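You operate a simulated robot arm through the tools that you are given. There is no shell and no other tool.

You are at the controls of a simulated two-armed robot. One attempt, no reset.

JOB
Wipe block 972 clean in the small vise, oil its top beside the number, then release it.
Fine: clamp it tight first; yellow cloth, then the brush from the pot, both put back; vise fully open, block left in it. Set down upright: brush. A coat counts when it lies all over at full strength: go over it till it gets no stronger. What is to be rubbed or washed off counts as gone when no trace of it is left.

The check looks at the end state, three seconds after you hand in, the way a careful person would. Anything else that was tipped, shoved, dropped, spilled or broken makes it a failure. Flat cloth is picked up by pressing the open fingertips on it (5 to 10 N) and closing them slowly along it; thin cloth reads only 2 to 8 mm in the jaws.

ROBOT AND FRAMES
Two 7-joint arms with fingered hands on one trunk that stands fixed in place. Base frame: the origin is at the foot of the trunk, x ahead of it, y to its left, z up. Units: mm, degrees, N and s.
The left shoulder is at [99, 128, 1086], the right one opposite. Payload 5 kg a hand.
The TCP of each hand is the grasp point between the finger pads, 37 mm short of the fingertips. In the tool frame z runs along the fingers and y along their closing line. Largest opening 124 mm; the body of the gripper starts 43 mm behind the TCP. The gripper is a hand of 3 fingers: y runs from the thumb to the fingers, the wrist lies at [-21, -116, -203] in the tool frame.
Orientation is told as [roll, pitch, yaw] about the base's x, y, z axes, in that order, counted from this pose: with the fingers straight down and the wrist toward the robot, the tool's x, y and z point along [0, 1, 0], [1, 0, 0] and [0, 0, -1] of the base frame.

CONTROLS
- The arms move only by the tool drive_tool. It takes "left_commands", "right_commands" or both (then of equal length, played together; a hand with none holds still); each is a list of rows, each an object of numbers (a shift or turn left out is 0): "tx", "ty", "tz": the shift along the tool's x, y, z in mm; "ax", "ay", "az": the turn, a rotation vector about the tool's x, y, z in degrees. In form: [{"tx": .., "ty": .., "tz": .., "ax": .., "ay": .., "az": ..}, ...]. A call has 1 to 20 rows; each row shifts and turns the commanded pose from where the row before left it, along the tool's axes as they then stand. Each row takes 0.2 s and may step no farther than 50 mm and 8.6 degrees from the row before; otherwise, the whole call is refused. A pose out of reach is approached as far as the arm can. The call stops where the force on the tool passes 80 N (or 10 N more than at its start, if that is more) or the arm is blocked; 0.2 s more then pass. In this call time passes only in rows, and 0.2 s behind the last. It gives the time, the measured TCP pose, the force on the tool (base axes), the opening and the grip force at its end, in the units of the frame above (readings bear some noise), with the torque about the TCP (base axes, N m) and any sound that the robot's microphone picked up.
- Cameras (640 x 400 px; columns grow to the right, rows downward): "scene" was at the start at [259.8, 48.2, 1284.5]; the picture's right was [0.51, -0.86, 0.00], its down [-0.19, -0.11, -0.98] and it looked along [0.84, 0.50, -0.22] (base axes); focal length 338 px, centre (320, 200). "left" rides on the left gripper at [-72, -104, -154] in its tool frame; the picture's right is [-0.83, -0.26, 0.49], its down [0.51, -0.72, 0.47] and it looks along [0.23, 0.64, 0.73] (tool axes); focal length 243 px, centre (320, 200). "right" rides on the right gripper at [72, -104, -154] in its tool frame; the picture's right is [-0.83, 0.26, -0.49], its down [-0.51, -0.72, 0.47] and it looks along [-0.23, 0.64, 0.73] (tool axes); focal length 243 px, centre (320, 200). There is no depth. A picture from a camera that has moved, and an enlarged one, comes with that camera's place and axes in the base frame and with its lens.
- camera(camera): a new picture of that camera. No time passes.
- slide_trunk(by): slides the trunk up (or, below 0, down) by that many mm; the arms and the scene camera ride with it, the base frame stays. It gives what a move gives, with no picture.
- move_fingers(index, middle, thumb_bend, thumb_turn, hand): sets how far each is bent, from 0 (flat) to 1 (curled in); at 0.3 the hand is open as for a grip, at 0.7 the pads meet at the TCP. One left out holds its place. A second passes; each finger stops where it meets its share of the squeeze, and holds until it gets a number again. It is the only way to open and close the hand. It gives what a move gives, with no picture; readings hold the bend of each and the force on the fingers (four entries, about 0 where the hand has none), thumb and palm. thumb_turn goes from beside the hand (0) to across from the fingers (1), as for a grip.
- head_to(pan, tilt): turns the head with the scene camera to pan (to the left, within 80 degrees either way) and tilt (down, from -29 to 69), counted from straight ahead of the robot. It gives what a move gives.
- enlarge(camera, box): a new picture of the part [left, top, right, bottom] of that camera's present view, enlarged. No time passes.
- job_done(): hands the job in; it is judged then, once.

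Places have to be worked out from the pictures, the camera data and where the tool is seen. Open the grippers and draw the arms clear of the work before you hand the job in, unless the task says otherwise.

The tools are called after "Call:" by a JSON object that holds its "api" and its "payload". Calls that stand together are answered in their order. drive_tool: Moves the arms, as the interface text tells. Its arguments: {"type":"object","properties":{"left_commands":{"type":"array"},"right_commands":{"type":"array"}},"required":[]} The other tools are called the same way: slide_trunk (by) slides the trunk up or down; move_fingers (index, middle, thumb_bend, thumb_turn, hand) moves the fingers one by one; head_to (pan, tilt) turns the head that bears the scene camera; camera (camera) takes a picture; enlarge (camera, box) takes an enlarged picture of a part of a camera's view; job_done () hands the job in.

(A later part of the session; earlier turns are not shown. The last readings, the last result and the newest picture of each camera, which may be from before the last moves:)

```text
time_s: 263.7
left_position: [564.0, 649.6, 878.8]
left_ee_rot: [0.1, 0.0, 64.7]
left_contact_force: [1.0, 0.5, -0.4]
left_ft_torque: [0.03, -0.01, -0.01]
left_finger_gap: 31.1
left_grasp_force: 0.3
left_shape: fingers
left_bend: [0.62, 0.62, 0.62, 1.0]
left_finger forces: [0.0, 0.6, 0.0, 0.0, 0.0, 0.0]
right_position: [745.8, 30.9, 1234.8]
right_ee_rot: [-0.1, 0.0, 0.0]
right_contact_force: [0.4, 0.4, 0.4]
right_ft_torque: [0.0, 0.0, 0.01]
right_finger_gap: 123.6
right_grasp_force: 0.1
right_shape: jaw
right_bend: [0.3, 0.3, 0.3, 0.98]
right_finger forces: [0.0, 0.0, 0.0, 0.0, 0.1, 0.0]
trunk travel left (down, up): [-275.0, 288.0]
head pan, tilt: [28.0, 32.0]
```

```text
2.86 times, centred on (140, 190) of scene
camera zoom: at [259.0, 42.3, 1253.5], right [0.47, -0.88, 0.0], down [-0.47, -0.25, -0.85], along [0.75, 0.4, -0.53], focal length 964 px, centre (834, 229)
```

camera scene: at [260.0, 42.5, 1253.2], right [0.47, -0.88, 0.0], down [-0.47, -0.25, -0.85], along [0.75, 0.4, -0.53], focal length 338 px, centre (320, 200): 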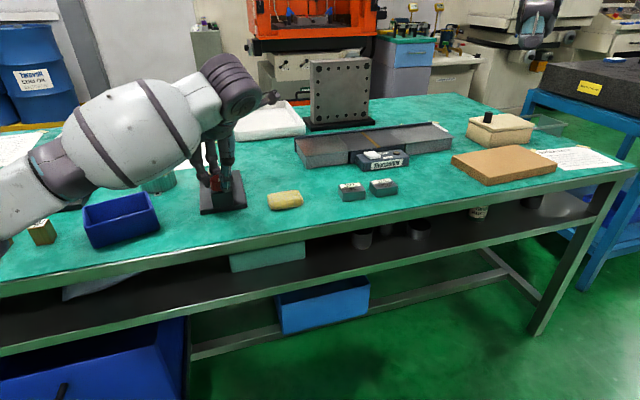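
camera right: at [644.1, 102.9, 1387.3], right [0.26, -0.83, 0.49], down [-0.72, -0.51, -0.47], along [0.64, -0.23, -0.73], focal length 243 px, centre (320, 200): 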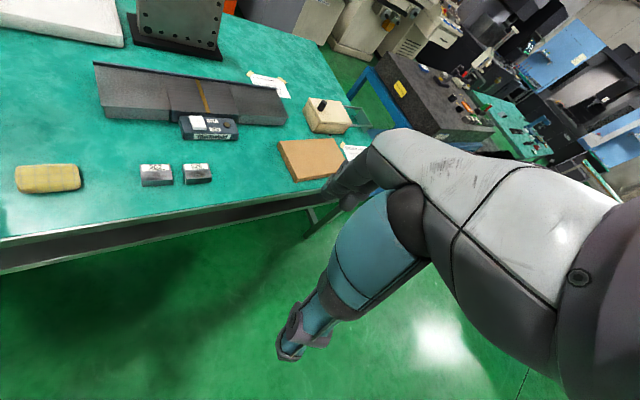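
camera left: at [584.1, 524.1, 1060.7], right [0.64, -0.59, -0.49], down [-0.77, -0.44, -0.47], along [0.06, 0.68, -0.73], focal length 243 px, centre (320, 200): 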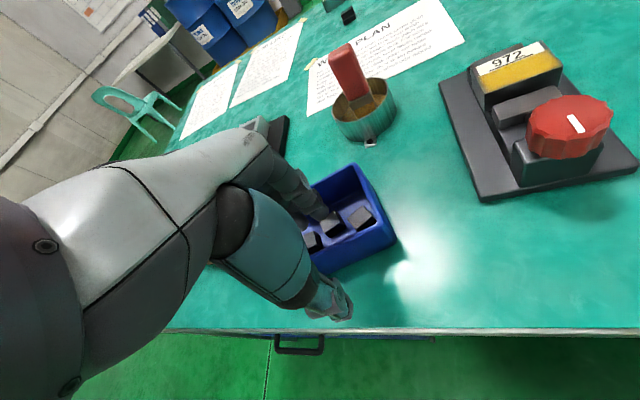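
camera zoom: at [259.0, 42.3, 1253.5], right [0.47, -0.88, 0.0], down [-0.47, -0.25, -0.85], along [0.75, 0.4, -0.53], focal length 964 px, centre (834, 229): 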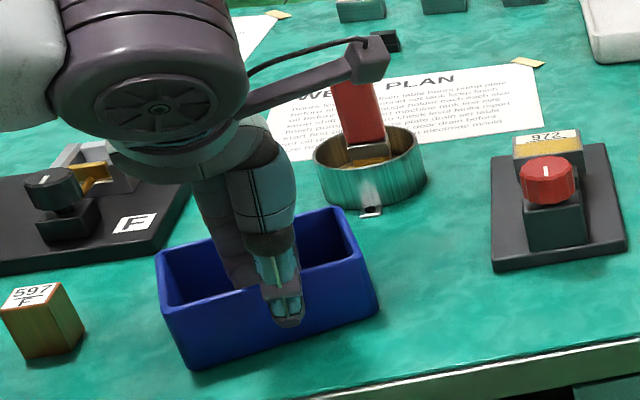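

The fingers already touch the wall's inside while the thumb is still about 20 mm off outside, so I'll shift the hand 9 mm inward and then close further.

Call:
{"api": "drive_tool", "payload": {"left_commands": [{"ty": 4.5}, {"ty": 4.5}]}}

Call:
{"api": "move_fingers", "payload": {"hand": "left", "index": 0.7, "middle": 0.7, "thumb_bend": 0.7}}

Call:
{"api": "enlarge", "payload": {"camera": "left", "box": [260, 150, 440, 340]}}

```text
time_s: 264.3
left_position: [567.4, 659.1, 876.9]
left_ee_rot: [0.0, 0.1, 64.9]
left_contact_force: [-0.3, 0.4, -1.3]
left_ft_torque: [0.04, -0.01, 0.01]
left_finger_gap: 31.4
left_grasp_force: 0.0
left_shape: fingers
left_bend: [0.62, 0.62, 0.62, 1.0]
left_finger forces: [0.0, 0.0, 0.0, 0.0, 0.0, 0.0]
right_position: [746.3, 30.8, 1234.3]
right_ee_rot: [0.0, 0.0, 0.0]
right_contact_force: [0.2, 0.4, 0.1]
right_ft_torque: [0.0, 0.0, 0.04]
right_finger_gap: 123.4
right_grasp_force: 0.2
right_shape: jaw
right_bend: [0.3, 0.3, 0.3, 0.98]
right_finger forces: [0.0, 0.1, 0.1, 0.1, 0.0, 0.0]
trunk travel left (down, up): [-275.0, 288.0]
head pan, tilt: [28.0, 32.0]
```

```text
time_s: 265.3
left_position: [568.3, 658.3, 877.3]
left_ee_rot: [-0.1, 0.1, 64.7]
left_contact_force: [1.2, -0.1, -0.4]
left_ft_torque: [-0.02, 0.02, -0.02]
left_finger_gap: 10.0
left_grasp_force: 1.7
left_shape: fingers
left_bend: [0.69, 0.69, 0.69, 1.0]
left_finger forces: [0.7, 1.3, 0.1, 0.0, 1.9, 0.0]
right_position: [747.0, 30.1, 1234.7]
right_ee_rot: [-0.1, -0.1, -0.1]
right_contact_force: [1.5, 0.0, 0.9]
right_ft_torque: [0.0, 0.02, -0.02]
right_finger_gap: 123.8
right_grasp_force: 0.1
right_shape: jaw
right_bend: [0.3, 0.3, 0.3, 0.98]
right_finger forces: [0.1, 0.0, 0.2, 0.0, 0.0, 0.1]
trunk travel left (down, up): [-275.0, 288.0]
head pan, tilt: [28.0, 32.0]
```

```text
2.11 times, centred on (350, 245) of left
camera zoom: at [589.2, 533.0, 1030.6], right [0.64, -0.59, -0.49], down [-0.77, -0.44, -0.47], along [0.06, 0.68, -0.73], focal length 511 px, centre (257, 105)
```

zoom: 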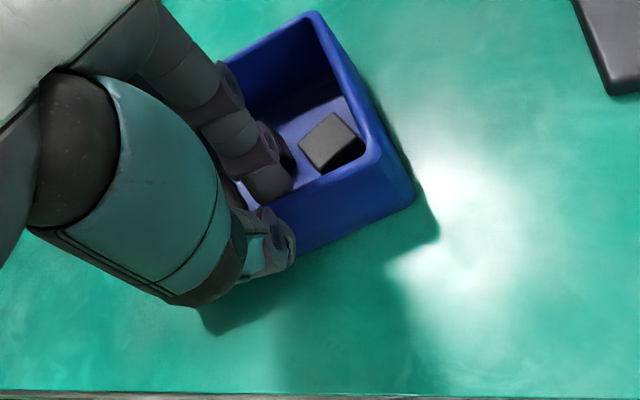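

The wall is pinched (10 mm reading). I'll squeeze a bit more firmly.

Call:
{"api": "move_fingers", "payload": {"hand": "left", "index": 0.8, "middle": 0.8, "thumb_bend": 0.8}}

```text
time_s: 266.3
left_position: [567.9, 659.0, 877.3]
left_ee_rot: [0.0, 0.1, 64.8]
left_contact_force: [0.7, -0.3, 0.2]
left_ft_torque: [-0.15, 0.0, -0.02]
left_finger_gap: 7.2
left_grasp_force: 23.2
left_shape: fingers
left_bend: [0.73, 0.73, 0.71, 1.0]
left_finger forces: [13.4, 9.9, 0.0, 0.0, 23.2, 0.0]
right_position: [747.3, 30.9, 1234.8]
right_ee_rot: [0.0, 0.0, 0.0]
right_contact_force: [0.2, 0.0, 0.0]
right_ft_torque: [-0.06, -0.01, -0.04]
right_finger_gap: 123.5
right_grasp_force: 0.1
right_shape: jaw
right_bend: [0.3, 0.3, 0.3, 0.98]
right_finger forces: [0.0, 0.0, 0.0, 0.0, 0.0, 0.0]
trunk travel left (down, up): [-275.0, 288.0]
head pan, tilt: [28.0, 32.0]
```

The bin wall is held with 23 N. By my measurement the pinch point has to move about 21 mm to the right with a 15.5° clockwise turn; I'll drag it there slowly.

Call:
{"api": "drive_tool", "payload": {"left_commands": [{"tx": -3.82, "ty": -1.65, "az": 3.1}, {"tx": -3.9, "ty": -1.45, "az": 3.1}, {"tx": -3.98, "ty": -1.23, "az": 3.1}, {"tx": -4.05, "ty": -1.01, "az": 3.1}, {"tx": -4.1, "ty": -0.79, "az": 3.1}]}}

Call:
{"api": "enlarge", "payload": {"camera": "scene", "box": [70, 120, 210, 260]}}

Call:
{"api": "camera", "payload": {"camera": "left"}}

```text
time_s: 267.5
left_position: [581.3, 642.5, 879.6]
left_ee_rot: [0.0, 0.2, 49.3]
left_contact_force: [0.8, -0.8, -2.4]
left_ft_torque: [-0.14, 0.06, -0.01]
left_finger_gap: 7.2
left_grasp_force: 23.0
left_shape: fingers
left_bend: [0.73, 0.73, 0.71, 1.0]
left_finger forces: [13.6, 9.7, 0.0, 0.2, 23.1, 0.1]
right_position: [747.2, 31.4, 1234.1]
right_ee_rot: [0.0, 0.0, 0.0]
right_contact_force: [0.6, 0.4, -0.7]
right_ft_torque: [0.03, -0.02, 0.0]
right_finger_gap: 123.6
right_grasp_force: 0.0
right_shape: jaw
right_bend: [0.3, 0.3, 0.3, 0.98]
right_finger forces: [0.0, 0.1, 0.0, 0.0, 0.0, 0.0]
trunk travel left (down, up): [-275.0, 288.0]
head pan, tilt: [28.0, 32.0]
```

```text
2.86 times, centred on (140, 190) of scene
camera zoom: at [259.1, 42.4, 1253.4], right [0.47, -0.88, 0.0], down [-0.47, -0.25, -0.85], along [0.75, 0.4, -0.53], focal length 964 px, centre (834, 229)
```

zoom: 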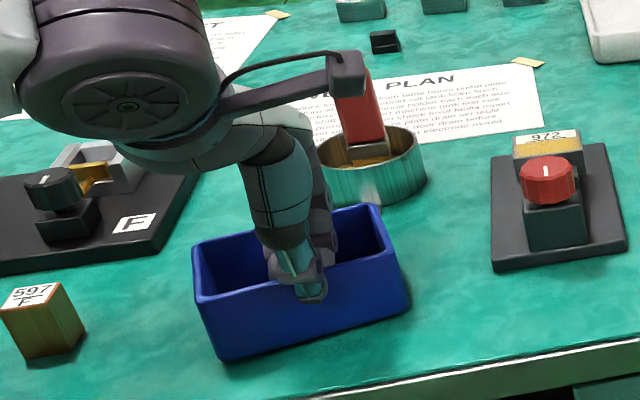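

```text
taken
camera left: at [568.5, 516.6, 1031.1], right [0.46, -0.74, -0.49], down [-0.86, -0.22, -0.47], along [0.24, 0.64, -0.73], focal length 243 px, centre (320, 200)
```

left: 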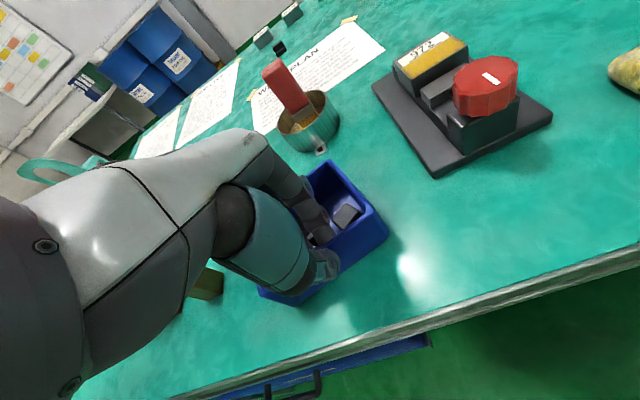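

The bin slid right as wanted but only turned about 6°; its near-right corner is home, while the far-right corner still needs about 17 mm to the right. I'll twist the grip another 10° and look.

Call:
{"api": "drive_tool", "payload": {"left_commands": [{"az": 3.4}, {"az": 3.4}, {"az": 3.4}]}}

Call:
{"api": "camera", "payload": {"camera": "left"}}

Call:
{"api": "enlarge", "payload": {"camera": "scene", "box": [70, 120, 210, 260]}}

```text
time_s: 268.3
left_position: [581.3, 643.6, 878.2]
left_ee_rot: [0.0, 0.1, 39.1]
left_contact_force: [0.1, 0.9, -1.6]
left_ft_torque: [-0.08, 0.07, 0.02]
left_finger_gap: 7.5
left_grasp_force: 23.4
left_shape: fingers
left_bend: [0.73, 0.73, 0.71, 1.0]
left_finger forces: [13.6, 9.5, 0.0, 0.0, 23.0, 0.1]
right_position: [747.1, 30.6, 1234.4]
right_ee_rot: [0.0, 0.1, 0.0]
right_contact_force: [-0.9, 0.2, 0.5]
right_ft_torque: [0.0, 0.01, -0.01]
right_finger_gap: 123.7
right_grasp_force: 0.0
right_shape: jaw
right_bend: [0.3, 0.3, 0.3, 0.98]
right_finger forces: [0.1, 0.0, 0.0, 0.1, 0.1, 0.0]
trunk travel left (down, up): [-275.0, 288.0]
head pan, tilt: [28.0, 32.0]
```

```text
taken
camera left: at [546.6, 520.5, 1031.2], right [0.32, -0.81, -0.49], down [-0.88, -0.06, -0.47], along [0.35, 0.58, -0.73], focal length 243 px, centre (320, 200)
```

left: 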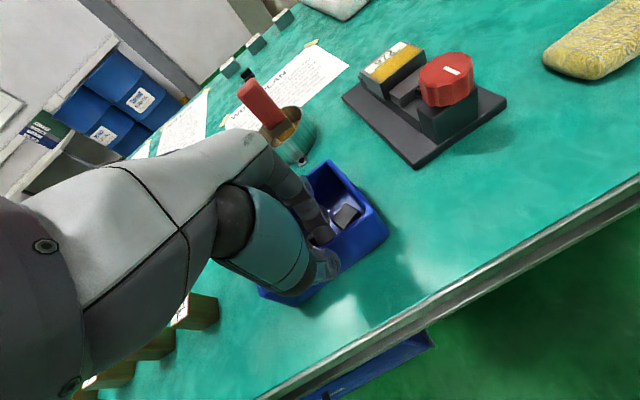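

```text
2.86 times, centred on (140, 190) of scene
camera zoom: at [259.0, 42.4, 1253.5], right [0.47, -0.88, 0.0], down [-0.47, -0.25, -0.85], along [0.75, 0.4, -0.53], focal length 964 px, centre (834, 229)
```

zoom: 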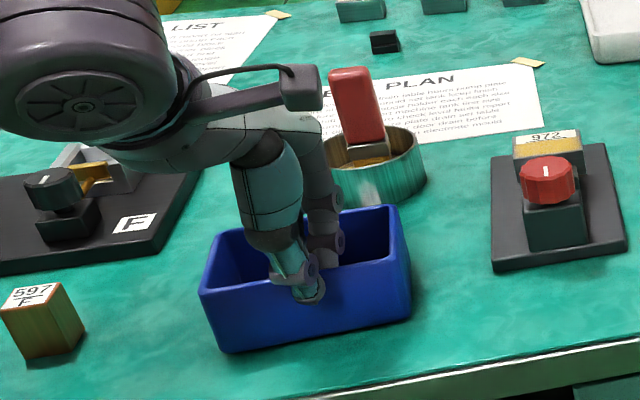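

Now the bin turned rigidly with the hand. I'll compare with an earlier original view using exactly the same crop ([160, 90, 290, 210], where the bin's rear-right corner was at (130, 338)).

Call:
{"api": "enlarge", "payload": {"camera": "scene", "box": [160, 90, 290, 210]}}

Call:
{"api": "enlarge", "payload": {"camera": "scene", "box": [120, 60, 280, 220]}}

```text
3.33 times, centred on (225, 150) of scene
camera zoom: at [259.0, 42.4, 1253.5], right [0.47, -0.88, 0.0], down [-0.47, -0.25, -0.85], along [0.75, 0.4, -0.53], focal length 1125 px, centre (637, 367)
```

zoom: 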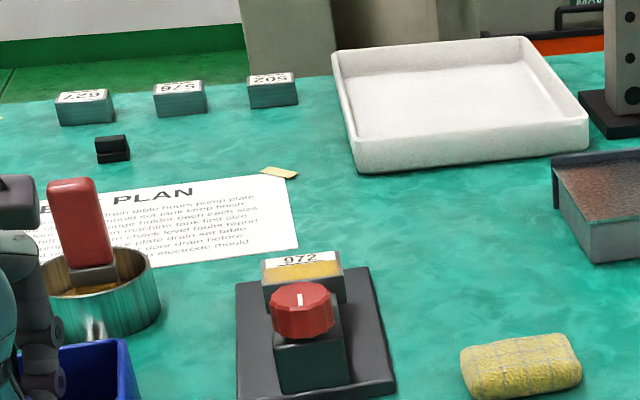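

```text
2.50 times, centred on (200, 140) of scene
camera zoom: at [259.0, 42.4, 1253.5], right [0.47, -0.88, 0.0], down [-0.47, -0.25, -0.85], along [0.75, 0.4, -0.53], focal length 844 px, centre (620, 350)
```

zoom: 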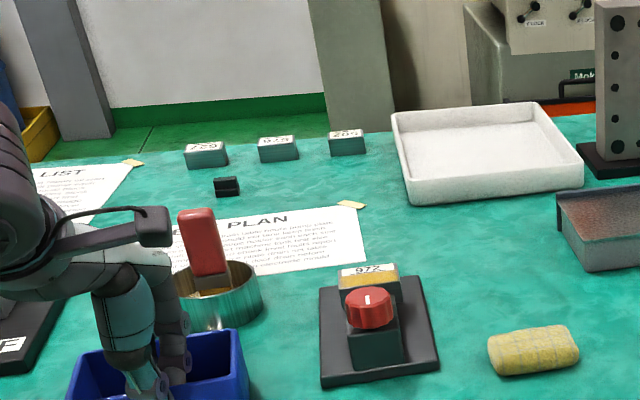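

The rear-right corner matches its original place within 2 px, but the right edge's slope suggests the bin is now turned a few degrees too far clockwise. I'll release it and check from the reference pose above.

Call:
{"api": "move_fingers", "payload": {"hand": "left", "index": 0.6, "middle": 0.6, "thumb_bend": 0.6}}

Call:
{"api": "drive_tool", "payload": {"left_commands": [{"tz": -25}, {"tz": -30}, {"tz": -40}, {"tz": -40}, {"tz": -40}]}}

Call:
{"api": "move_fingers", "payload": {"hand": "left", "index": 0.3, "middle": 0.3, "thumb_bend": 0.3}}

```text
time_s: 269.3
left_position: [582.4, 643.3, 878.3]
left_ee_rot: [-0.1, 0.1, 39.1]
left_contact_force: [0.2, -0.2, 0.2]
left_ft_torque: [-0.02, 0.01, -0.01]
left_finger_gap: 36.1
left_grasp_force: 0.1
left_shape: fingers
left_bend: [0.6, 0.6, 0.6, 1.0]
left_finger forces: [0.0, 0.0, 0.1, 0.0, 0.0, 0.1]
right_position: [746.1, 30.5, 1233.8]
right_ee_rot: [0.0, 0.0, 0.0]
right_contact_force: [-0.1, -0.1, 0.8]
right_ft_torque: [0.02, 0.0, 0.0]
right_finger_gap: 123.9
right_grasp_force: 0.1
right_shape: jaw
right_bend: [0.3, 0.3, 0.3, 0.98]
right_finger forces: [0.0, 0.0, 0.0, 0.0, 0.0, 0.1]
trunk travel left (down, up): [-275.0, 288.0]
head pan, tilt: [28.0, 32.0]
```

```text
time_s: 270.5
left_position: [580.4, 644.6, 1055.2]
left_ee_rot: [0.0, 0.1, 39.2]
left_contact_force: [-0.4, -0.1, -0.2]
left_ft_torque: [0.01, 0.01, 0.04]
left_finger_gap: 36.5
left_grasp_force: 0.1
left_shape: fingers
left_bend: [0.6, 0.6, 0.6, 1.0]
left_finger forces: [0.0, 0.0, 0.0, 0.1, 0.0, 0.0]
right_position: [744.7, 30.6, 1234.8]
right_ee_rot: [0.1, -0.1, 0.0]
right_contact_force: [0.2, 0.1, -0.9]
right_ft_torque: [-0.02, 0.0, -0.02]
right_finger_gap: 123.7
right_grasp_force: 0.0
right_shape: jaw
right_bend: [0.3, 0.3, 0.3, 0.98]
right_finger forces: [0.0, 0.0, 0.1, 0.1, 0.0, 0.1]
trunk travel left (down, up): [-275.0, 288.0]
head pan, tilt: [28.0, 32.0]
```

```text
time_s: 271.5
left_position: [580.1, 644.3, 1053.5]
left_ee_rot: [-0.1, 0.2, 39.2]
left_contact_force: [-0.8, -0.1, -0.3]
left_ft_torque: [0.0, 0.0, 0.0]
left_finger_gap: 128.2
left_grasp_force: 0.0
left_shape: fingers
left_bend: [0.3, 0.3, 0.3, 0.98]
left_finger forces: [0.0, 0.0, 0.1, 0.0, 0.0, 0.0]
right_position: [746.1, 30.4, 1234.5]
right_ee_rot: [0.0, -0.1, 0.0]
right_contact_force: [-0.1, -0.1, 0.1]
right_ft_torque: [0.02, -0.03, 0.02]
right_finger_gap: 123.8
right_grasp_force: 0.0
right_shape: jaw
right_bend: [0.3, 0.3, 0.3, 0.98]
right_finger forces: [0.0, 0.0, 0.0, 0.1, 0.1, 0.0]
trunk travel left (down, up): [-275.0, 288.0]
head pan, tilt: [28.0, 32.0]
```

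Call:
{"api": "drive_tool", "payload": {"left_commands": [{"tx": -13.85, "ty": 21.75, "tz": 0.4}, {"tx": -13.85, "ty": 21.75, "tz": 0.4}, {"az": -6}, {"az": 0}]}}

Call:
{"api": "enlarge", "payload": {"camera": "left", "box": [310, 240, 430, 340]}}

Call:
{"api": "camera", "payload": {"camera": "left"}}

```text
time_s: 272.5
left_position: [633.7, 649.7, 1054.2]
left_ee_rot: [0.0, 0.2, 45.2]
left_contact_force: [-0.2, -0.1, 0.6]
left_ft_torque: [-0.05, 0.01, 0.04]
left_finger_gap: 128.4
left_grasp_force: 0.0
left_shape: fingers
left_bend: [0.3, 0.3, 0.3, 0.98]
left_finger forces: [0.0, 0.0, 0.0, 0.1, 0.0, 0.1]
right_position: [746.9, 31.8, 1234.7]
right_ee_rot: [0.0, 0.1, 0.0]
right_contact_force: [0.6, -0.4, 0.2]
right_ft_torque: [-0.02, 0.03, 0.0]
right_finger_gap: 123.5
right_grasp_force: 0.1
right_shape: jaw
right_bend: [0.3, 0.3, 0.3, 0.98]
right_finger forces: [0.0, 0.1, 0.1, 0.1, 0.0, 0.0]
trunk travel left (down, up): [-275.0, 288.0]
head pan, tilt: [28.0, 32.0]
```

```text
4.00 times, centred on (370, 290) of left
camera zoom: at [611.4, 523.9, 1206.5], right [0.4, -0.77, -0.49], down [-0.87, -0.16, -0.47], along [0.29, 0.62, -0.73], focal length 970 px, centre (120, -160)
```

zoom: 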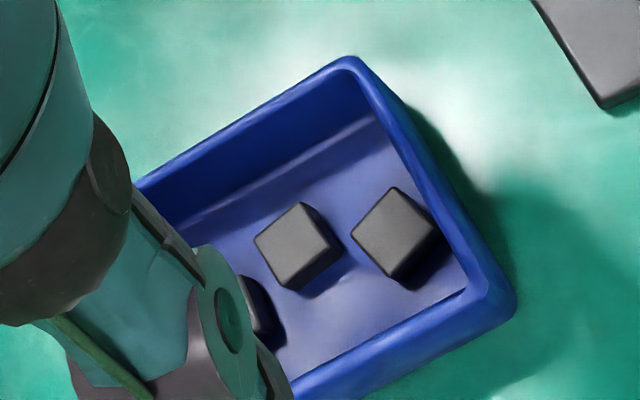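

```text
taken
camera left: at [611.4, 523.9, 1206.5], right [0.4, -0.77, -0.49], down [-0.87, -0.16, -0.47], along [0.29, 0.62, -0.73], focal length 243 px, centre (320, 200)
```

left: 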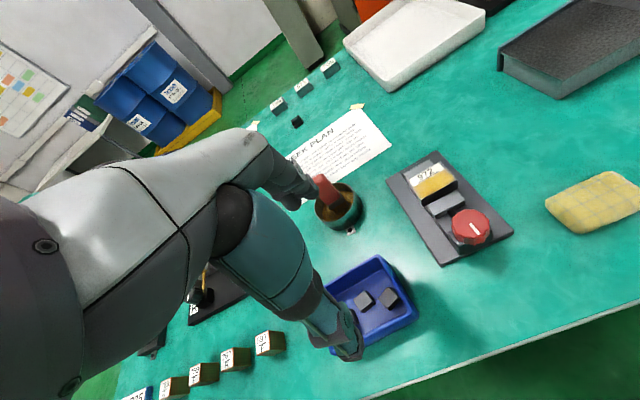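

From the reference pose the bin is within a few millimetres of its original corners (vise corner identical), with perhaps a few degrees of rotation left. To judge more accurately I'll park the hand at its starting pose and repeat my very first scene views of the bin.

Call:
{"api": "drive_tool", "payload": {"left_commands": [{"tx": -1.5, "ty": -37, "tz": -25.2}, {"tx": -1.5, "ty": -37, "tz": -25.2}, {"tx": -1.5, "ty": -37, "tz": -25.2}, {"tx": -1.5, "ty": -37, "tz": -25.2}, {"tx": -1.5, "ty": -37, "tz": -25.2}, {"tx": -1.5, "ty": -37, "tz": -25.2}, {"az": 7.53}, {"az": 7.53}, {"az": 7.53}, {"az": 7.53}, {"az": 7.53}, {"az": 7.53}]}}

Call:
{"api": "head_to", "payload": {"pan": 34, "tilt": 38}}

Call:
{"api": "enlarge", "payload": {"camera": "scene", "box": [140, 80, 260, 200]}}

Call:
{"api": "enlarge", "payload": {"camera": "scene", "box": [290, 130, 450, 180]}}

Call:
{"api": "camera", "payload": {"camera": "scene"}}

```text
time_s: 275.1
left_position: [483.0, 487.3, 1203.1]
left_ee_rot: [-0.2, 0.1, -0.2]
left_contact_force: [0.3, -0.4, 0.6]
left_ft_torque: [0.0, -0.01, 0.01]
left_finger_gap: 128.7
left_grasp_force: 0.1
left_shape: fingers
left_bend: [0.3, 0.3, 0.3, 0.98]
left_finger forces: [0.0, 0.0, 0.0, 0.1, 0.1, 0.1]
right_position: [747.3, 31.8, 1234.4]
right_ee_rot: [0.0, 0.0, 0.1]
right_contact_force: [-0.1, -0.4, 0.0]
right_ft_torque: [0.01, 0.02, 0.01]
right_finger_gap: 123.9
right_grasp_force: 0.1
right_shape: jaw
right_bend: [0.3, 0.3, 0.3, 0.98]
right_finger forces: [0.0, 0.0, 0.1, 0.1, 0.0, 0.0]
trunk travel left (down, up): [-275.0, 288.0]
head pan, tilt: [28.0, 32.0]
```

```text
time_s: 275.8
left_position: [483.3, 487.2, 1204.0]
left_ee_rot: [-0.2, -0.1, 0.1]
left_contact_force: [-0.3, -0.4, -0.1]
left_ft_torque: [0.02, 0.01, 0.01]
left_finger_gap: 128.5
left_grasp_force: 0.0
left_shape: fingers
left_bend: [0.3, 0.3, 0.3, 0.98]
left_finger forces: [0.0, 0.0, 0.0, 0.1, 0.1, 0.0]
right_position: [747.1, 30.6, 1234.5]
right_ee_rot: [0.0, 0.1, 0.0]
right_contact_force: [0.0, 0.0, -0.4]
right_ft_torque: [0.01, -0.02, 0.02]
right_finger_gap: 123.7
right_grasp_force: 0.0
right_shape: jaw
right_bend: [0.3, 0.3, 0.3, 0.98]
right_finger forces: [0.0, 0.0, 0.0, 0.0, 0.0, 0.0]
trunk travel left (down, up): [-275.0, 288.0]
head pan, tilt: [34.0, 38.0]
```

```text
3.33 times, centred on (200, 140) of scene
camera zoom: at [251.5, 48.4, 1244.3], right [0.56, -0.83, 0.0], down [-0.51, -0.34, -0.79], along [0.65, 0.44, -0.62], focal length 1125 px, centre (720, 400)
```

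zoom: 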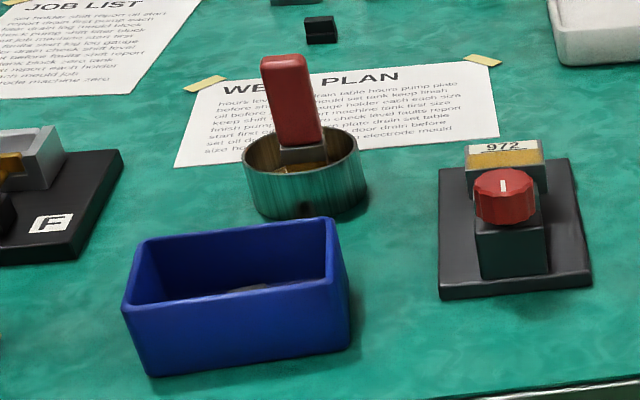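

```text
4.00 times, centred on (370, 155) of scene
camera zoom: at [251.5, 48.4, 1244.3], right [0.56, -0.83, 0.0], down [-0.51, -0.34, -0.79], along [0.65, 0.44, -0.62], focal length 1350 px, centre (120, 380)
```

zoom: 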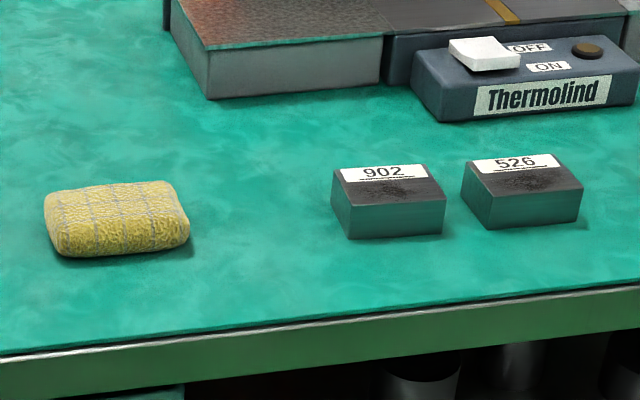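

```text
taken
camera scene: at [251.5, 48.4, 1244.3], right [0.56, -0.83, 0.0], down [-0.51, -0.34, -0.79], along [0.65, 0.44, -0.62], focal length 338 px, centre (320, 200)
```

scene: 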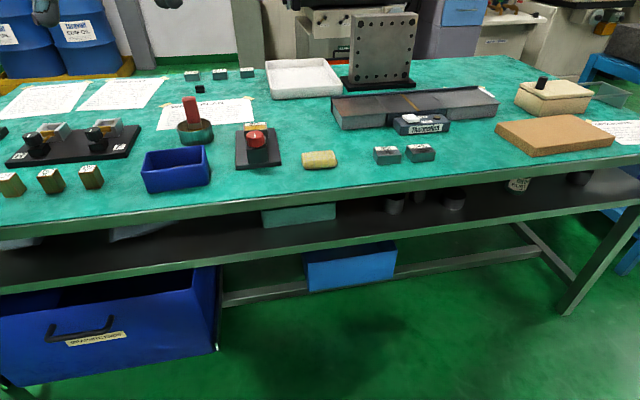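

Repeating my very first view shows cloth, 902, 526, pot, brush and vise where they belong (the cloth within ~6 mm). The bin's right end is home, but its left end is still about 11 mm too near, i.e. 4.4° to correct. I'll pinch the near wall close to its left end and push that end outward.

Call:
{"api": "move_fingers", "payload": {"hand": "left", "index": 0.5, "middle": 0.5, "thumb_bend": 0.5}}

Call:
{"api": "drive_tool", "payload": {"left_commands": [{"az": -8.23}, {"az": -8.23}, {"az": -8.23}, {"az": -8.23}, {"az": -8.23}, {"az": -8.23}, {"tx": 9.2, "ty": 22.7, "tz": 30.5}, {"tx": 9.2, "ty": 22.7, "tz": 30.5}, {"tx": 9.2, "ty": 22.7, "tz": 30.5}, {"tx": 9.2, "ty": 22.7, "tz": 30.5}, {"tx": 9.2, "ty": 22.7, "tz": 30.5}, {"tx": 9.2, "ty": 22.7, "tz": 30.5}, {"tx": 9.2, "ty": 22.7, "tz": 30.5}, {"tx": 9.1, "ty": 22.8, "tz": 30.5}]}}

Call:
{"api": "camera", "payload": {"camera": "left"}}

Call:
{"api": "enlarge", "payload": {"camera": "scene", "box": [80, 60, 260, 200]}}

```text
time_s: 276.8
left_position: [482.7, 486.2, 1203.3]
left_ee_rot: [0.0, 0.1, -0.1]
left_contact_force: [0.5, 0.4, 0.2]
left_ft_torque: [0.0, 0.01, 0.02]
left_finger_gap: 68.1
left_grasp_force: 0.0
left_shape: fingers
left_bend: [0.5, 0.5, 0.5, 1.0]
left_finger forces: [0.0, 0.0, 0.1, 0.1, 0.0, 0.0]
right_position: [746.0, 30.8, 1235.0]
right_ee_rot: [0.0, 0.0, 0.1]
right_contact_force: [0.9, -0.1, 0.6]
right_ft_torque: [0.0, 0.01, 0.01]
right_finger_gap: 123.7
right_grasp_force: 0.1
right_shape: jaw
right_bend: [0.3, 0.3, 0.3, 0.98]
right_finger forces: [0.0, 0.0, 0.0, 0.0, 0.1, 0.1]
trunk travel left (down, up): [-275.0, 288.0]
head pan, tilt: [34.0, 38.0]
```

```text
time_s: 279.8
left_position: [546.9, 671.1, 958.9]
left_ee_rot: [0.1, 0.0, 49.3]
left_contact_force: [-0.1, 0.7, -0.2]
left_ft_torque: [0.01, -0.01, 0.01]
left_finger_gap: 68.2
left_grasp_force: 0.1
left_shape: fingers
left_bend: [0.5, 0.5, 0.5, 1.0]
left_finger forces: [0.0, 0.0, 0.0, 0.0, 0.0, 0.0]
right_position: [747.5, 31.3, 1234.2]
right_ee_rot: [0.0, -0.1, 0.0]
right_contact_force: [-0.9, -0.4, -0.1]
right_ft_torque: [0.0, 0.02, -0.02]
right_finger_gap: 123.6
right_grasp_force: 0.1
right_shape: jaw
right_bend: [0.3, 0.3, 0.3, 0.98]
right_finger forces: [0.0, 0.0, 0.0, 0.1, 0.0, 0.0]
trunk travel left (down, up): [-275.0, 288.0]
head pan, tilt: [34.0, 38.0]
```

```text
taken
camera left: at [533.5, 545.3, 1112.2], right [0.46, -0.74, -0.49], down [-0.86, -0.22, -0.47], along [0.24, 0.64, -0.73], focal length 243 px, centre (320, 200)
```

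left: 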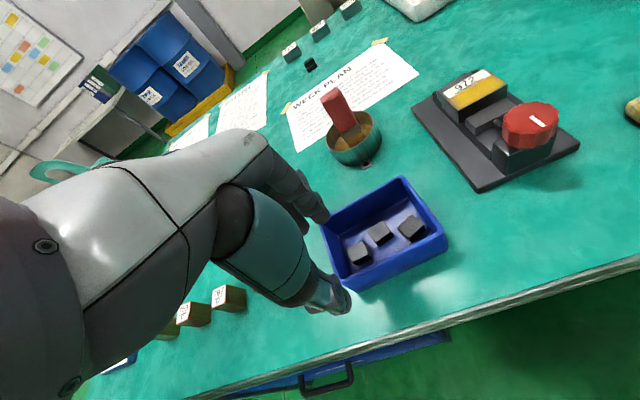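

```text
2.86 times, centred on (170, 130) of scene
camera zoom: at [252.1, 49.4, 1244.0], right [0.56, -0.83, 0.0], down [-0.51, -0.34, -0.79], along [0.65, 0.44, -0.62], focal length 964 px, centre (749, 400)
```

zoom: 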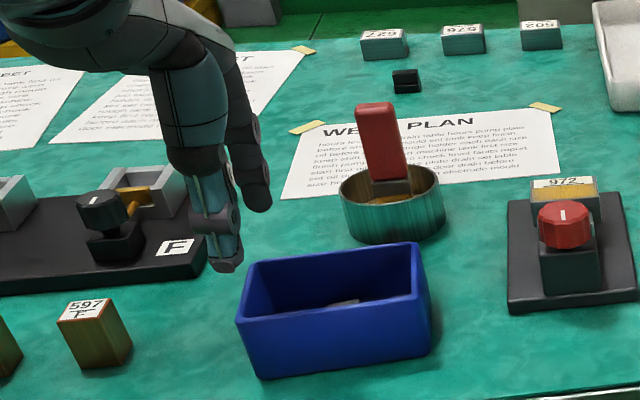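

The three little cubes are all still in the bin. I'm slightly too close to the left corner, so I'll shift 22 mm to the right and lower over the wall.

Call:
{"api": "drive_tool", "payload": {"left_commands": [{"tx": -22}, {"tz": 30}, {"tz": 25}, {"tz": 15}, {"tz": 11}]}}

Call:
{"api": "enlarge", "payload": {"camera": "left", "box": [250, 150, 450, 350]}}

Call:
{"api": "enlarge", "payload": {"camera": "scene", "box": [120, 90, 240, 200]}}

```text
time_s: 281.0
left_position: [562.8, 658.5, 878.2]
left_ee_rot: [0.0, 0.0, 49.3]
left_contact_force: [0.1, -0.5, -1.1]
left_ft_torque: [0.0, 0.0, -0.02]
left_finger_gap: 68.0
left_grasp_force: 0.1
left_shape: fingers
left_bend: [0.5, 0.5, 0.5, 1.0]
left_finger forces: [0.0, 0.0, 0.0, 0.0, 0.0, 0.0]
right_position: [746.2, 31.4, 1235.5]
right_ee_rot: [0.0, 0.0, 0.1]
right_contact_force: [0.7, 0.0, 0.6]
right_ft_torque: [-0.01, -0.02, 0.01]
right_finger_gap: 123.7
right_grasp_force: 0.1
right_shape: jaw
right_bend: [0.3, 0.3, 0.3, 0.98]
right_finger forces: [0.0, 0.0, 0.0, 0.0, 0.0, 0.0]
trunk travel left (down, up): [-275.0, 288.0]
head pan, tilt: [34.0, 38.0]
```

```text
2.00 times, centred on (350, 250) of left
camera zoom: at [549.4, 530.6, 1030.5], right [0.46, -0.74, -0.49], down [-0.86, -0.22, -0.47], along [0.24, 0.64, -0.73], focal length 485 px, centre (260, 100)
```

zoom: 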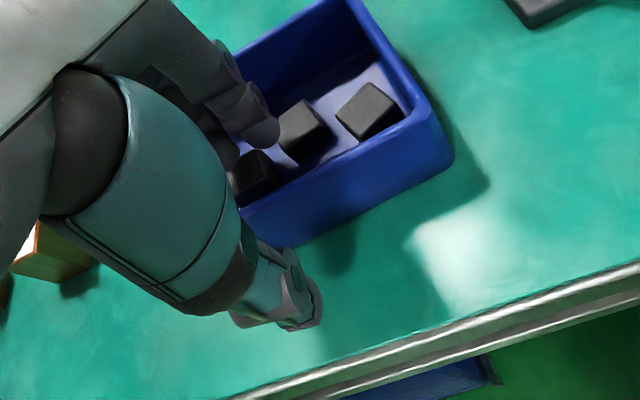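

```text
3.64 times, centred on (180, 145) of scene
camera zoom: at [251.4, 48.7, 1244.3], right [0.56, -0.83, 0.0], down [-0.51, -0.34, -0.79], along [0.65, 0.44, -0.62], focal length 1227 px, centre (829, 400)
```

zoom: 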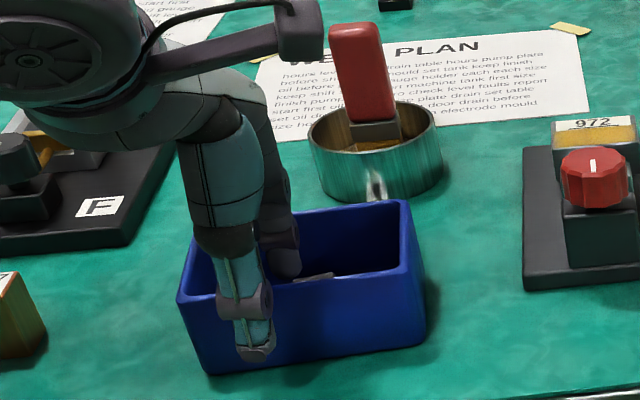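

The wall lies between thumb and fingers. I'll close carefully in steps.

Call:
{"api": "move_fingers", "payload": {"hand": "left", "index": 0.6, "middle": 0.6, "thumb_bend": 0.6}}

Call:
{"api": "move_fingers", "payload": {"hand": "left", "index": 0.66, "middle": 0.66, "thumb_bend": 0.66}}

Call:
{"api": "enlarge", "payload": {"camera": "left", "box": [250, 150, 450, 350]}}

```text
time_s: 282.0
left_position: [562.2, 657.3, 878.2]
left_ee_rot: [-0.1, 0.2, 49.3]
left_contact_force: [0.3, 0.3, -0.8]
left_ft_torque: [0.02, 0.01, 0.02]
left_finger_gap: 37.3
left_grasp_force: 0.1
left_shape: fingers
left_bend: [0.6, 0.6, 0.6, 1.0]
left_finger forces: [0.1, 0.1, 0.1, 0.1, 0.1, 0.0]
right_position: [745.9, 30.7, 1235.6]
right_ee_rot: [0.0, 0.0, 0.0]
right_contact_force: [-0.2, 0.3, 0.8]
right_ft_torque: [-0.01, 0.04, 0.0]
right_finger_gap: 123.9
right_grasp_force: 0.0
right_shape: jaw
right_bend: [0.3, 0.3, 0.3, 0.98]
right_finger forces: [0.0, 0.1, 0.0, 0.0, 0.0, 0.0]
trunk travel left (down, up): [-275.0, 288.0]
head pan, tilt: [34.0, 38.0]
```

```text
time_s: 283.0
left_position: [562.3, 656.9, 877.5]
left_ee_rot: [0.0, 0.1, 49.2]
left_contact_force: [-0.5, -0.3, 0.0]
left_ft_torque: [-0.02, -0.01, -0.01]
left_finger_gap: 19.4
left_grasp_force: 0.0
left_shape: fingers
left_bend: [0.66, 0.66, 0.66, 1.0]
left_finger forces: [0.0, 0.0, 0.0, 0.0, 0.0, 0.0]
right_position: [746.7, 31.3, 1235.2]
right_ee_rot: [-0.1, 0.0, 0.1]
right_contact_force: [-1.1, 0.5, -0.1]
right_ft_torque: [0.0, 0.02, 0.0]
right_finger_gap: 123.7
right_grasp_force: 0.0
right_shape: jaw
right_bend: [0.3, 0.3, 0.3, 0.98]
right_finger forces: [0.1, 0.0, 0.1, 0.1, 0.0, 0.0]
trunk travel left (down, up): [-275.0, 288.0]
head pan, tilt: [34.0, 38.0]
```

```text
2.00 times, centred on (350, 250) of left
camera zoom: at [549.3, 530.6, 1030.8], right [0.46, -0.74, -0.49], down [-0.86, -0.22, -0.47], along [0.24, 0.64, -0.73], focal length 485 px, centre (260, 100)
```

zoom: 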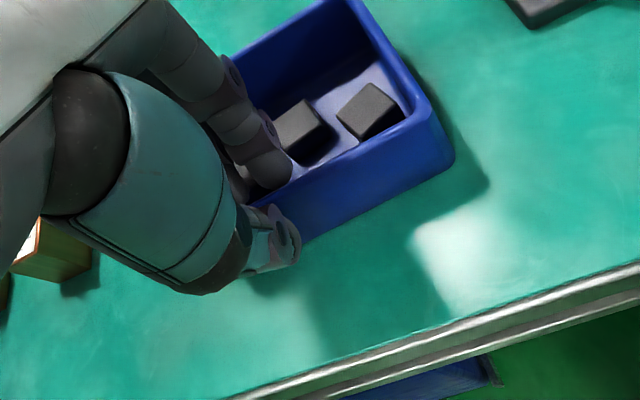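

Well centred. I'll close to a firm pinch.

Call:
{"api": "move_fingers", "payload": {"hand": "left", "index": 0.77, "middle": 0.77, "thumb_bend": 0.77}}

Call:
{"api": "enlarge", "payload": {"camera": "scene", "box": [140, 80, 260, 200]}}

```text
time_s: 284.0
left_position: [562.5, 657.9, 877.3]
left_ee_rot: [0.1, 0.1, 49.3]
left_contact_force: [-1.5, 0.4, -2.5]
left_ft_torque: [-0.11, 0.05, -0.04]
left_finger_gap: 8.2
left_grasp_force: 19.5
left_shape: fingers
left_bend: [0.74, 0.75, 0.71, 1.0]
left_finger forces: [10.2, 9.2, 0.1, 0.0, 19.6, 0.1]
right_position: [745.7, 31.7, 1235.0]
right_ee_rot: [0.0, 0.0, -0.1]
right_contact_force: [-0.7, 0.1, -0.2]
right_ft_torque: [0.0, -0.04, 0.0]
right_finger_gap: 123.8
right_grasp_force: 0.1
right_shape: jaw
right_bend: [0.3, 0.3, 0.3, 0.98]
right_finger forces: [0.0, 0.0, 0.0, 0.1, 0.1, 0.1]
trunk travel left (down, up): [-275.0, 288.0]
head pan, tilt: [34.0, 38.0]
```

```text
3.33 times, centred on (200, 140) of scene
camera zoom: at [251.5, 48.6, 1244.2], right [0.56, -0.83, 0.0], down [-0.51, -0.34, -0.79], along [0.65, 0.44, -0.62], focal length 1125 px, centre (720, 400)
```

zoom: 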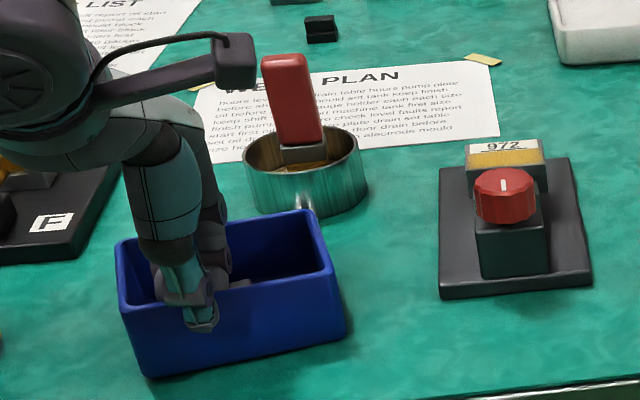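

Pinching turned the bin a little further; from this view it now needs about 10° clockwise and 6 mm outward. I'll turn and shift accordingly while holding it.

Call:
{"api": "drive_tool", "payload": {"left_commands": [{"tx": 0.25, "ty": 1.4, "az": 2.5}, {"tx": 0.25, "ty": 1.4, "az": 2.5}, {"tx": 0.25, "ty": 1.4, "az": 2.5}, {"tx": 0.25, "ty": 1.4, "az": 2.5}]}}

Call:
{"api": "enlarge", "payload": {"camera": "scene", "box": [140, 80, 260, 200]}}

```text
time_s: 285.0
left_position: [566.0, 662.3, 877.6]
left_ee_rot: [0.0, 0.1, 39.3]
left_contact_force: [-0.1, -0.3, -2.2]
left_ft_torque: [-0.08, 0.13, 0.01]
left_finger_gap: 7.9
left_grasp_force: 19.7
left_shape: fingers
left_bend: [0.74, 0.75, 0.71, 1.0]
left_finger forces: [10.4, 8.7, 0.1, 0.1, 19.4, 0.0]
right_position: [746.7, 30.0, 1234.7]
right_ee_rot: [0.1, 0.0, 0.0]
right_contact_force: [0.1, -0.2, 0.4]
right_ft_torque: [-0.03, -0.02, -0.01]
right_finger_gap: 123.6
right_grasp_force: 0.1
right_shape: jaw
right_bend: [0.3, 0.3, 0.3, 0.98]
right_finger forces: [0.0, 0.1, 0.0, 0.0, 0.1, 0.0]
trunk travel left (down, up): [-275.0, 288.0]
head pan, tilt: [34.0, 38.0]
```

```text
3.33 times, centred on (200, 140) of scene
camera zoom: at [251.5, 48.7, 1244.2], right [0.56, -0.83, 0.0], down [-0.51, -0.34, -0.79], along [0.65, 0.44, -0.62], focal length 1125 px, centre (720, 400)
```

zoom: 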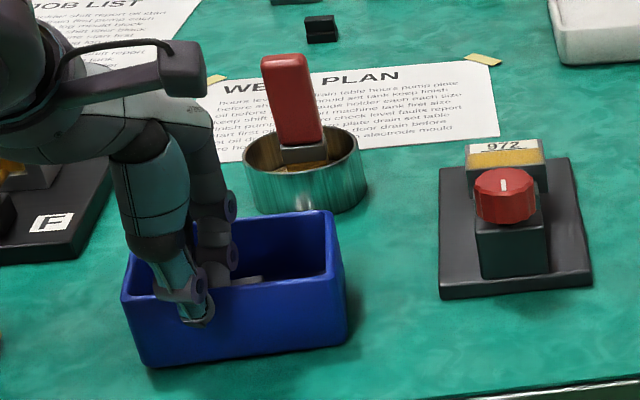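

The bin's corners are now within about 3 px of the original ones. I'll shift it 2 mm to the right and release gently.

Call:
{"api": "drive_tool", "payload": {"left_commands": [{"tx": -1.1, "ty": -0.3}, {"tx": -1.1, "ty": -0.3}]}}

Call:
{"api": "move_fingers", "payload": {"hand": "left", "index": 0.68, "middle": 0.68, "thumb_bend": 0.68}}

Call:
{"api": "enlarge", "payload": {"camera": "scene", "box": [140, 80, 260, 200]}}

```text
time_s: 285.6
left_position: [567.8, 659.8, 878.0]
left_ee_rot: [0.0, 0.1, 39.5]
left_contact_force: [-0.2, 0.3, -1.9]
left_ft_torque: [-0.07, 0.11, -0.01]
left_finger_gap: 8.1
left_grasp_force: 19.2
left_shape: fingers
left_bend: [0.74, 0.75, 0.71, 1.0]
left_finger forces: [10.3, 8.7, 0.0, 0.0, 19.2, 0.0]
right_position: [746.4, 31.9, 1235.4]
right_ee_rot: [0.0, 0.0, 0.1]
right_contact_force: [1.3, -0.2, 0.3]
right_ft_torque: [-0.01, 0.05, 0.02]
right_finger_gap: 123.5
right_grasp_force: 0.1
right_shape: jaw
right_bend: [0.3, 0.3, 0.3, 0.98]
right_finger forces: [0.0, 0.1, 0.1, 0.0, 0.0, 0.0]
trunk travel left (down, up): [-275.0, 288.0]
head pan, tilt: [34.0, 38.0]
```

```text
time_s: 286.6
left_position: [567.0, 659.9, 879.3]
left_ee_rot: [0.0, 0.1, 39.3]
left_contact_force: [-1.1, 0.6, 0.2]
left_ft_torque: [0.04, 0.04, 0.01]
left_finger_gap: 14.2
left_grasp_force: 0.0
left_shape: fingers
left_bend: [0.68, 0.68, 0.67, 1.0]
left_finger forces: [0.0, 0.0, 0.0, 0.0, 0.7, 0.0]
right_position: [746.3, 31.2, 1235.5]
right_ee_rot: [0.1, -0.1, 0.1]
right_contact_force: [0.0, 0.4, 0.3]
right_ft_torque: [0.02, -0.03, -0.01]
right_finger_gap: 123.6
right_grasp_force: 0.0
right_shape: jaw
right_bend: [0.3, 0.3, 0.3, 0.98]
right_finger forces: [0.0, 0.0, 0.0, 0.0, 0.0, 0.0]
trunk travel left (down, up): [-275.0, 288.0]
head pan, tilt: [34.0, 38.0]
```

```text
3.33 times, centred on (200, 140) of scene
camera zoom: at [251.4, 48.5, 1244.3], right [0.56, -0.83, 0.0], down [-0.51, -0.34, -0.79], along [0.65, 0.44, -0.62], focal length 1125 px, centre (720, 400)
```

zoom: 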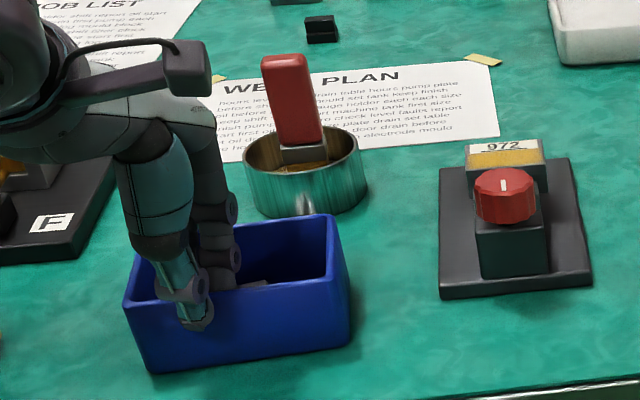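

After release the bin settled with its right end in place but the left end still about 9 mm too near (the pinch had been lifting it). I'll instead push that end outward with closed fingers from the near side: rise, make a fist and go in front of the left end.

Call:
{"api": "move_fingers", "payload": {"hand": "left", "index": 0.58, "middle": 0.58, "thumb_bend": 0.58}}

Call:
{"api": "drive_tool", "payload": {"left_commands": [{"tz": -20}, {"tz": -40}, {"az": -5.7}, {"tx": 14.6, "ty": -21.3}, {"tx": 14.6, "ty": -21.3}]}}

Call:
{"api": "move_fingers", "payload": {"hand": "left", "index": 0.7, "middle": 0.7, "thumb_bend": 0.7}}

Call:
{"api": "camera", "payload": {"camera": "left"}}

Call:
{"api": "enlarge", "payload": {"camera": "scene", "box": [100, 80, 260, 220]}}

```text
time_s: 287.6
left_position: [566.3, 659.5, 880.6]
left_ee_rot: [0.0, 0.1, 39.3]
left_contact_force: [0.4, -1.1, -0.3]
left_ft_torque: [0.0, -0.01, 0.04]
left_finger_gap: 45.1
left_grasp_force: 0.0
left_shape: fingers
left_bend: [0.57, 0.57, 0.57, 1.0]
left_finger forces: [0.0, 0.1, 0.1, 0.0, 0.0, 0.0]
right_position: [744.8, 30.2, 1234.9]
right_ee_rot: [0.0, 0.0, -0.1]
right_contact_force: [0.3, 0.9, -1.2]
right_ft_torque: [0.02, -0.03, -0.02]
right_finger_gap: 123.8
right_grasp_force: 0.2
right_shape: jaw
right_bend: [0.3, 0.3, 0.3, 0.98]
right_finger forces: [0.0, 0.1, 0.0, 0.0, 0.1, 0.0]
trunk travel left (down, up): [-275.0, 288.0]
head pan, tilt: [34.0, 38.0]
```

```text
time_s: 288.8
left_position: [514.0, 649.9, 940.1]
left_ee_rot: [-0.1, 0.0, 45.1]
left_contact_force: [-0.8, -0.1, -0.5]
left_ft_torque: [0.0, -0.02, -0.03]
left_finger_gap: 45.3
left_grasp_force: 0.1
left_shape: fingers
left_bend: [0.57, 0.57, 0.57, 1.0]
left_finger forces: [0.1, 0.0, 0.0, 0.0, 0.0, 0.0]
right_position: [745.8, 29.6, 1236.4]
right_ee_rot: [0.1, 0.0, 0.0]
right_contact_force: [-0.2, -0.5, 1.3]
right_ft_torque: [-0.03, 0.02, 0.02]
right_finger_gap: 123.5
right_grasp_force: 0.0
right_shape: jaw
right_bend: [0.3, 0.3, 0.3, 0.98]
right_finger forces: [0.0, 0.0, 0.1, 0.0, 0.0, 0.0]
trunk travel left (down, up): [-275.0, 288.0]
head pan, tilt: [34.0, 38.0]
```

```text
time_s: 289.8
left_position: [514.2, 649.0, 938.9]
left_ee_rot: [0.0, 0.1, 45.1]
left_contact_force: [0.2, -0.2, -0.2]
left_ft_torque: [0.0, 0.02, -0.01]
left_finger_gap: 7.7
left_grasp_force: 0.0
left_shape: fingers
left_bend: [0.7, 0.7, 0.7, 1.0]
left_finger forces: [0.0, 0.1, 0.0, 0.0, 0.0, 0.0]
right_position: [746.6, 30.4, 1234.9]
right_ee_rot: [-0.1, 0.0, 0.0]
right_contact_force: [-0.2, -0.4, 0.2]
right_ft_torque: [0.04, 0.03, -0.01]
right_finger_gap: 123.8
right_grasp_force: 0.1
right_shape: jaw
right_bend: [0.3, 0.3, 0.3, 0.98]
right_finger forces: [0.0, 0.0, 0.1, 0.1, 0.0, 0.0]
trunk travel left (down, up): [-275.0, 288.0]
head pan, tilt: [34.0, 38.0]
```

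```text
taken
camera left: at [491.7, 524.0, 1091.7], right [0.4, -0.77, -0.49], down [-0.87, -0.15, -0.47], along [0.29, 0.62, -0.73], focal length 243 px, centre (320, 200)
```

left: 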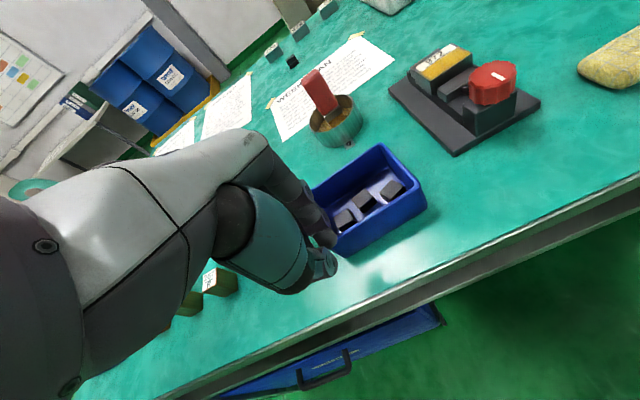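

```text
2.86 times, centred on (180, 150) of scene
camera zoom: at [251.1, 48.3, 1244.3], right [0.56, -0.83, 0.0], down [-0.51, -0.34, -0.79], along [0.65, 0.44, -0.62], focal length 964 px, centre (720, 343)
```

zoom: 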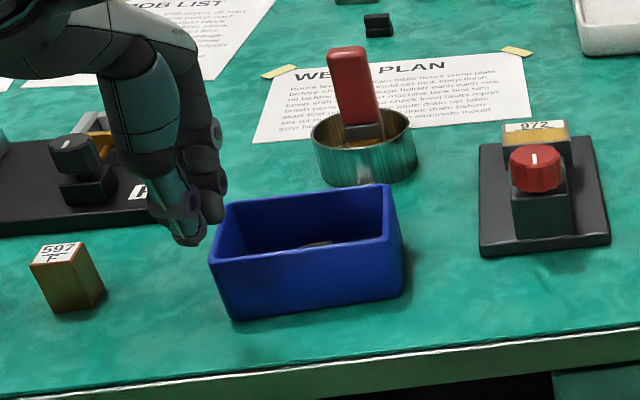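

The fist is in front of the bin's left end with clear space around. I'll lower it and advance slowly until it touches the wall.

Call:
{"api": "drive_tool", "payload": {"left_commands": [{"tz": 30}, {"tz": 30}, {"tz": 18}]}}

Call:
{"api": "drive_tool", "payload": {"left_commands": [{"ty": 5}, {"ty": 5}]}}

Call:
{"api": "enlarge", "payload": {"camera": "left", "box": [260, 120, 440, 320]}}

```text
time_s: 290.6
left_position: [516.8, 650.5, 861.2]
left_ee_rot: [0.0, 0.1, 45.0]
left_contact_force: [-2.3, -2.2, 3.2]
left_ft_torque: [0.13, -0.07, 0.07]
left_finger_gap: 7.6
left_grasp_force: 2.9
left_shape: fingers
left_bend: [0.7, 0.7, 0.7, 1.0]
left_finger forces: [0.1, 4.5, 0.0, 0.0, 0.1, 0.0]
right_position: [746.7, 31.4, 1235.7]
right_ee_rot: [-0.1, 0.0, 0.1]
right_contact_force: [0.4, 0.8, -0.4]
right_ft_torque: [-0.01, 0.02, 0.02]
right_finger_gap: 123.6
right_grasp_force: 0.0
right_shape: jaw
right_bend: [0.3, 0.3, 0.3, 0.98]
right_finger forces: [0.1, 0.0, 0.0, 0.0, 0.1, 0.1]
trunk travel left (down, up): [-275.0, 288.0]
head pan, tilt: [34.0, 38.0]
```

```text
time_s: 291.2
left_position: [521.2, 655.9, 861.3]
left_ee_rot: [0.0, 0.0, 45.1]
left_contact_force: [-0.9, -1.0, -0.1]
left_ft_torque: [0.0, -0.02, 0.04]
left_finger_gap: 7.7
left_grasp_force: 0.4
left_shape: fingers
left_bend: [0.7, 0.7, 0.7, 1.0]
left_finger forces: [0.0, 1.1, 0.0, 0.0, 0.0, 0.1]
right_position: [745.7, 30.6, 1234.8]
right_ee_rot: [0.0, -0.1, 0.0]
right_contact_force: [0.0, -0.3, -0.4]
right_ft_torque: [0.03, -0.03, 0.02]
right_finger_gap: 123.7
right_grasp_force: 0.1
right_shape: jaw
right_bend: [0.3, 0.3, 0.3, 0.98]
right_finger forces: [0.0, 0.0, 0.1, 0.0, 0.0, 0.1]
trunk travel left (down, up): [-275.0, 288.0]
head pan, tilt: [34.0, 38.0]
```

```text
2.00 times, centred on (350, 220) of left
camera zoom: at [499.9, 530.6, 1014.0], right [0.4, -0.77, -0.49], down [-0.87, -0.15, -0.47], along [0.29, 0.62, -0.73], focal length 485 px, centre (260, 160)
```

zoom: 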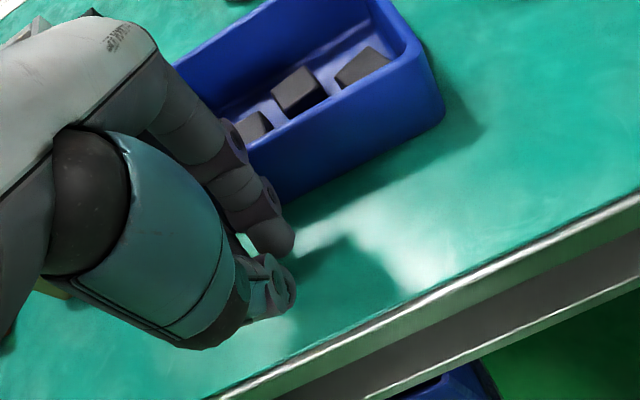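

The finger knuckles were already touching the rim, so this 10 mm advance pushed the left end. I'll check the result from the scene camera.

Call:
{"api": "enlarge", "payload": {"camera": "scene", "box": [140, 80, 260, 200]}}

```text
3.33 times, centred on (200, 140) of scene
camera zoom: at [251.2, 48.3, 1244.3], right [0.56, -0.83, 0.0], down [-0.51, -0.34, -0.79], along [0.65, 0.44, -0.62], focal length 1125 px, centre (720, 400)
```

zoom: 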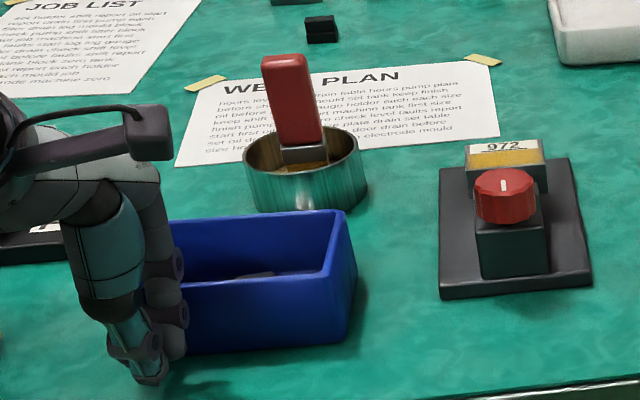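

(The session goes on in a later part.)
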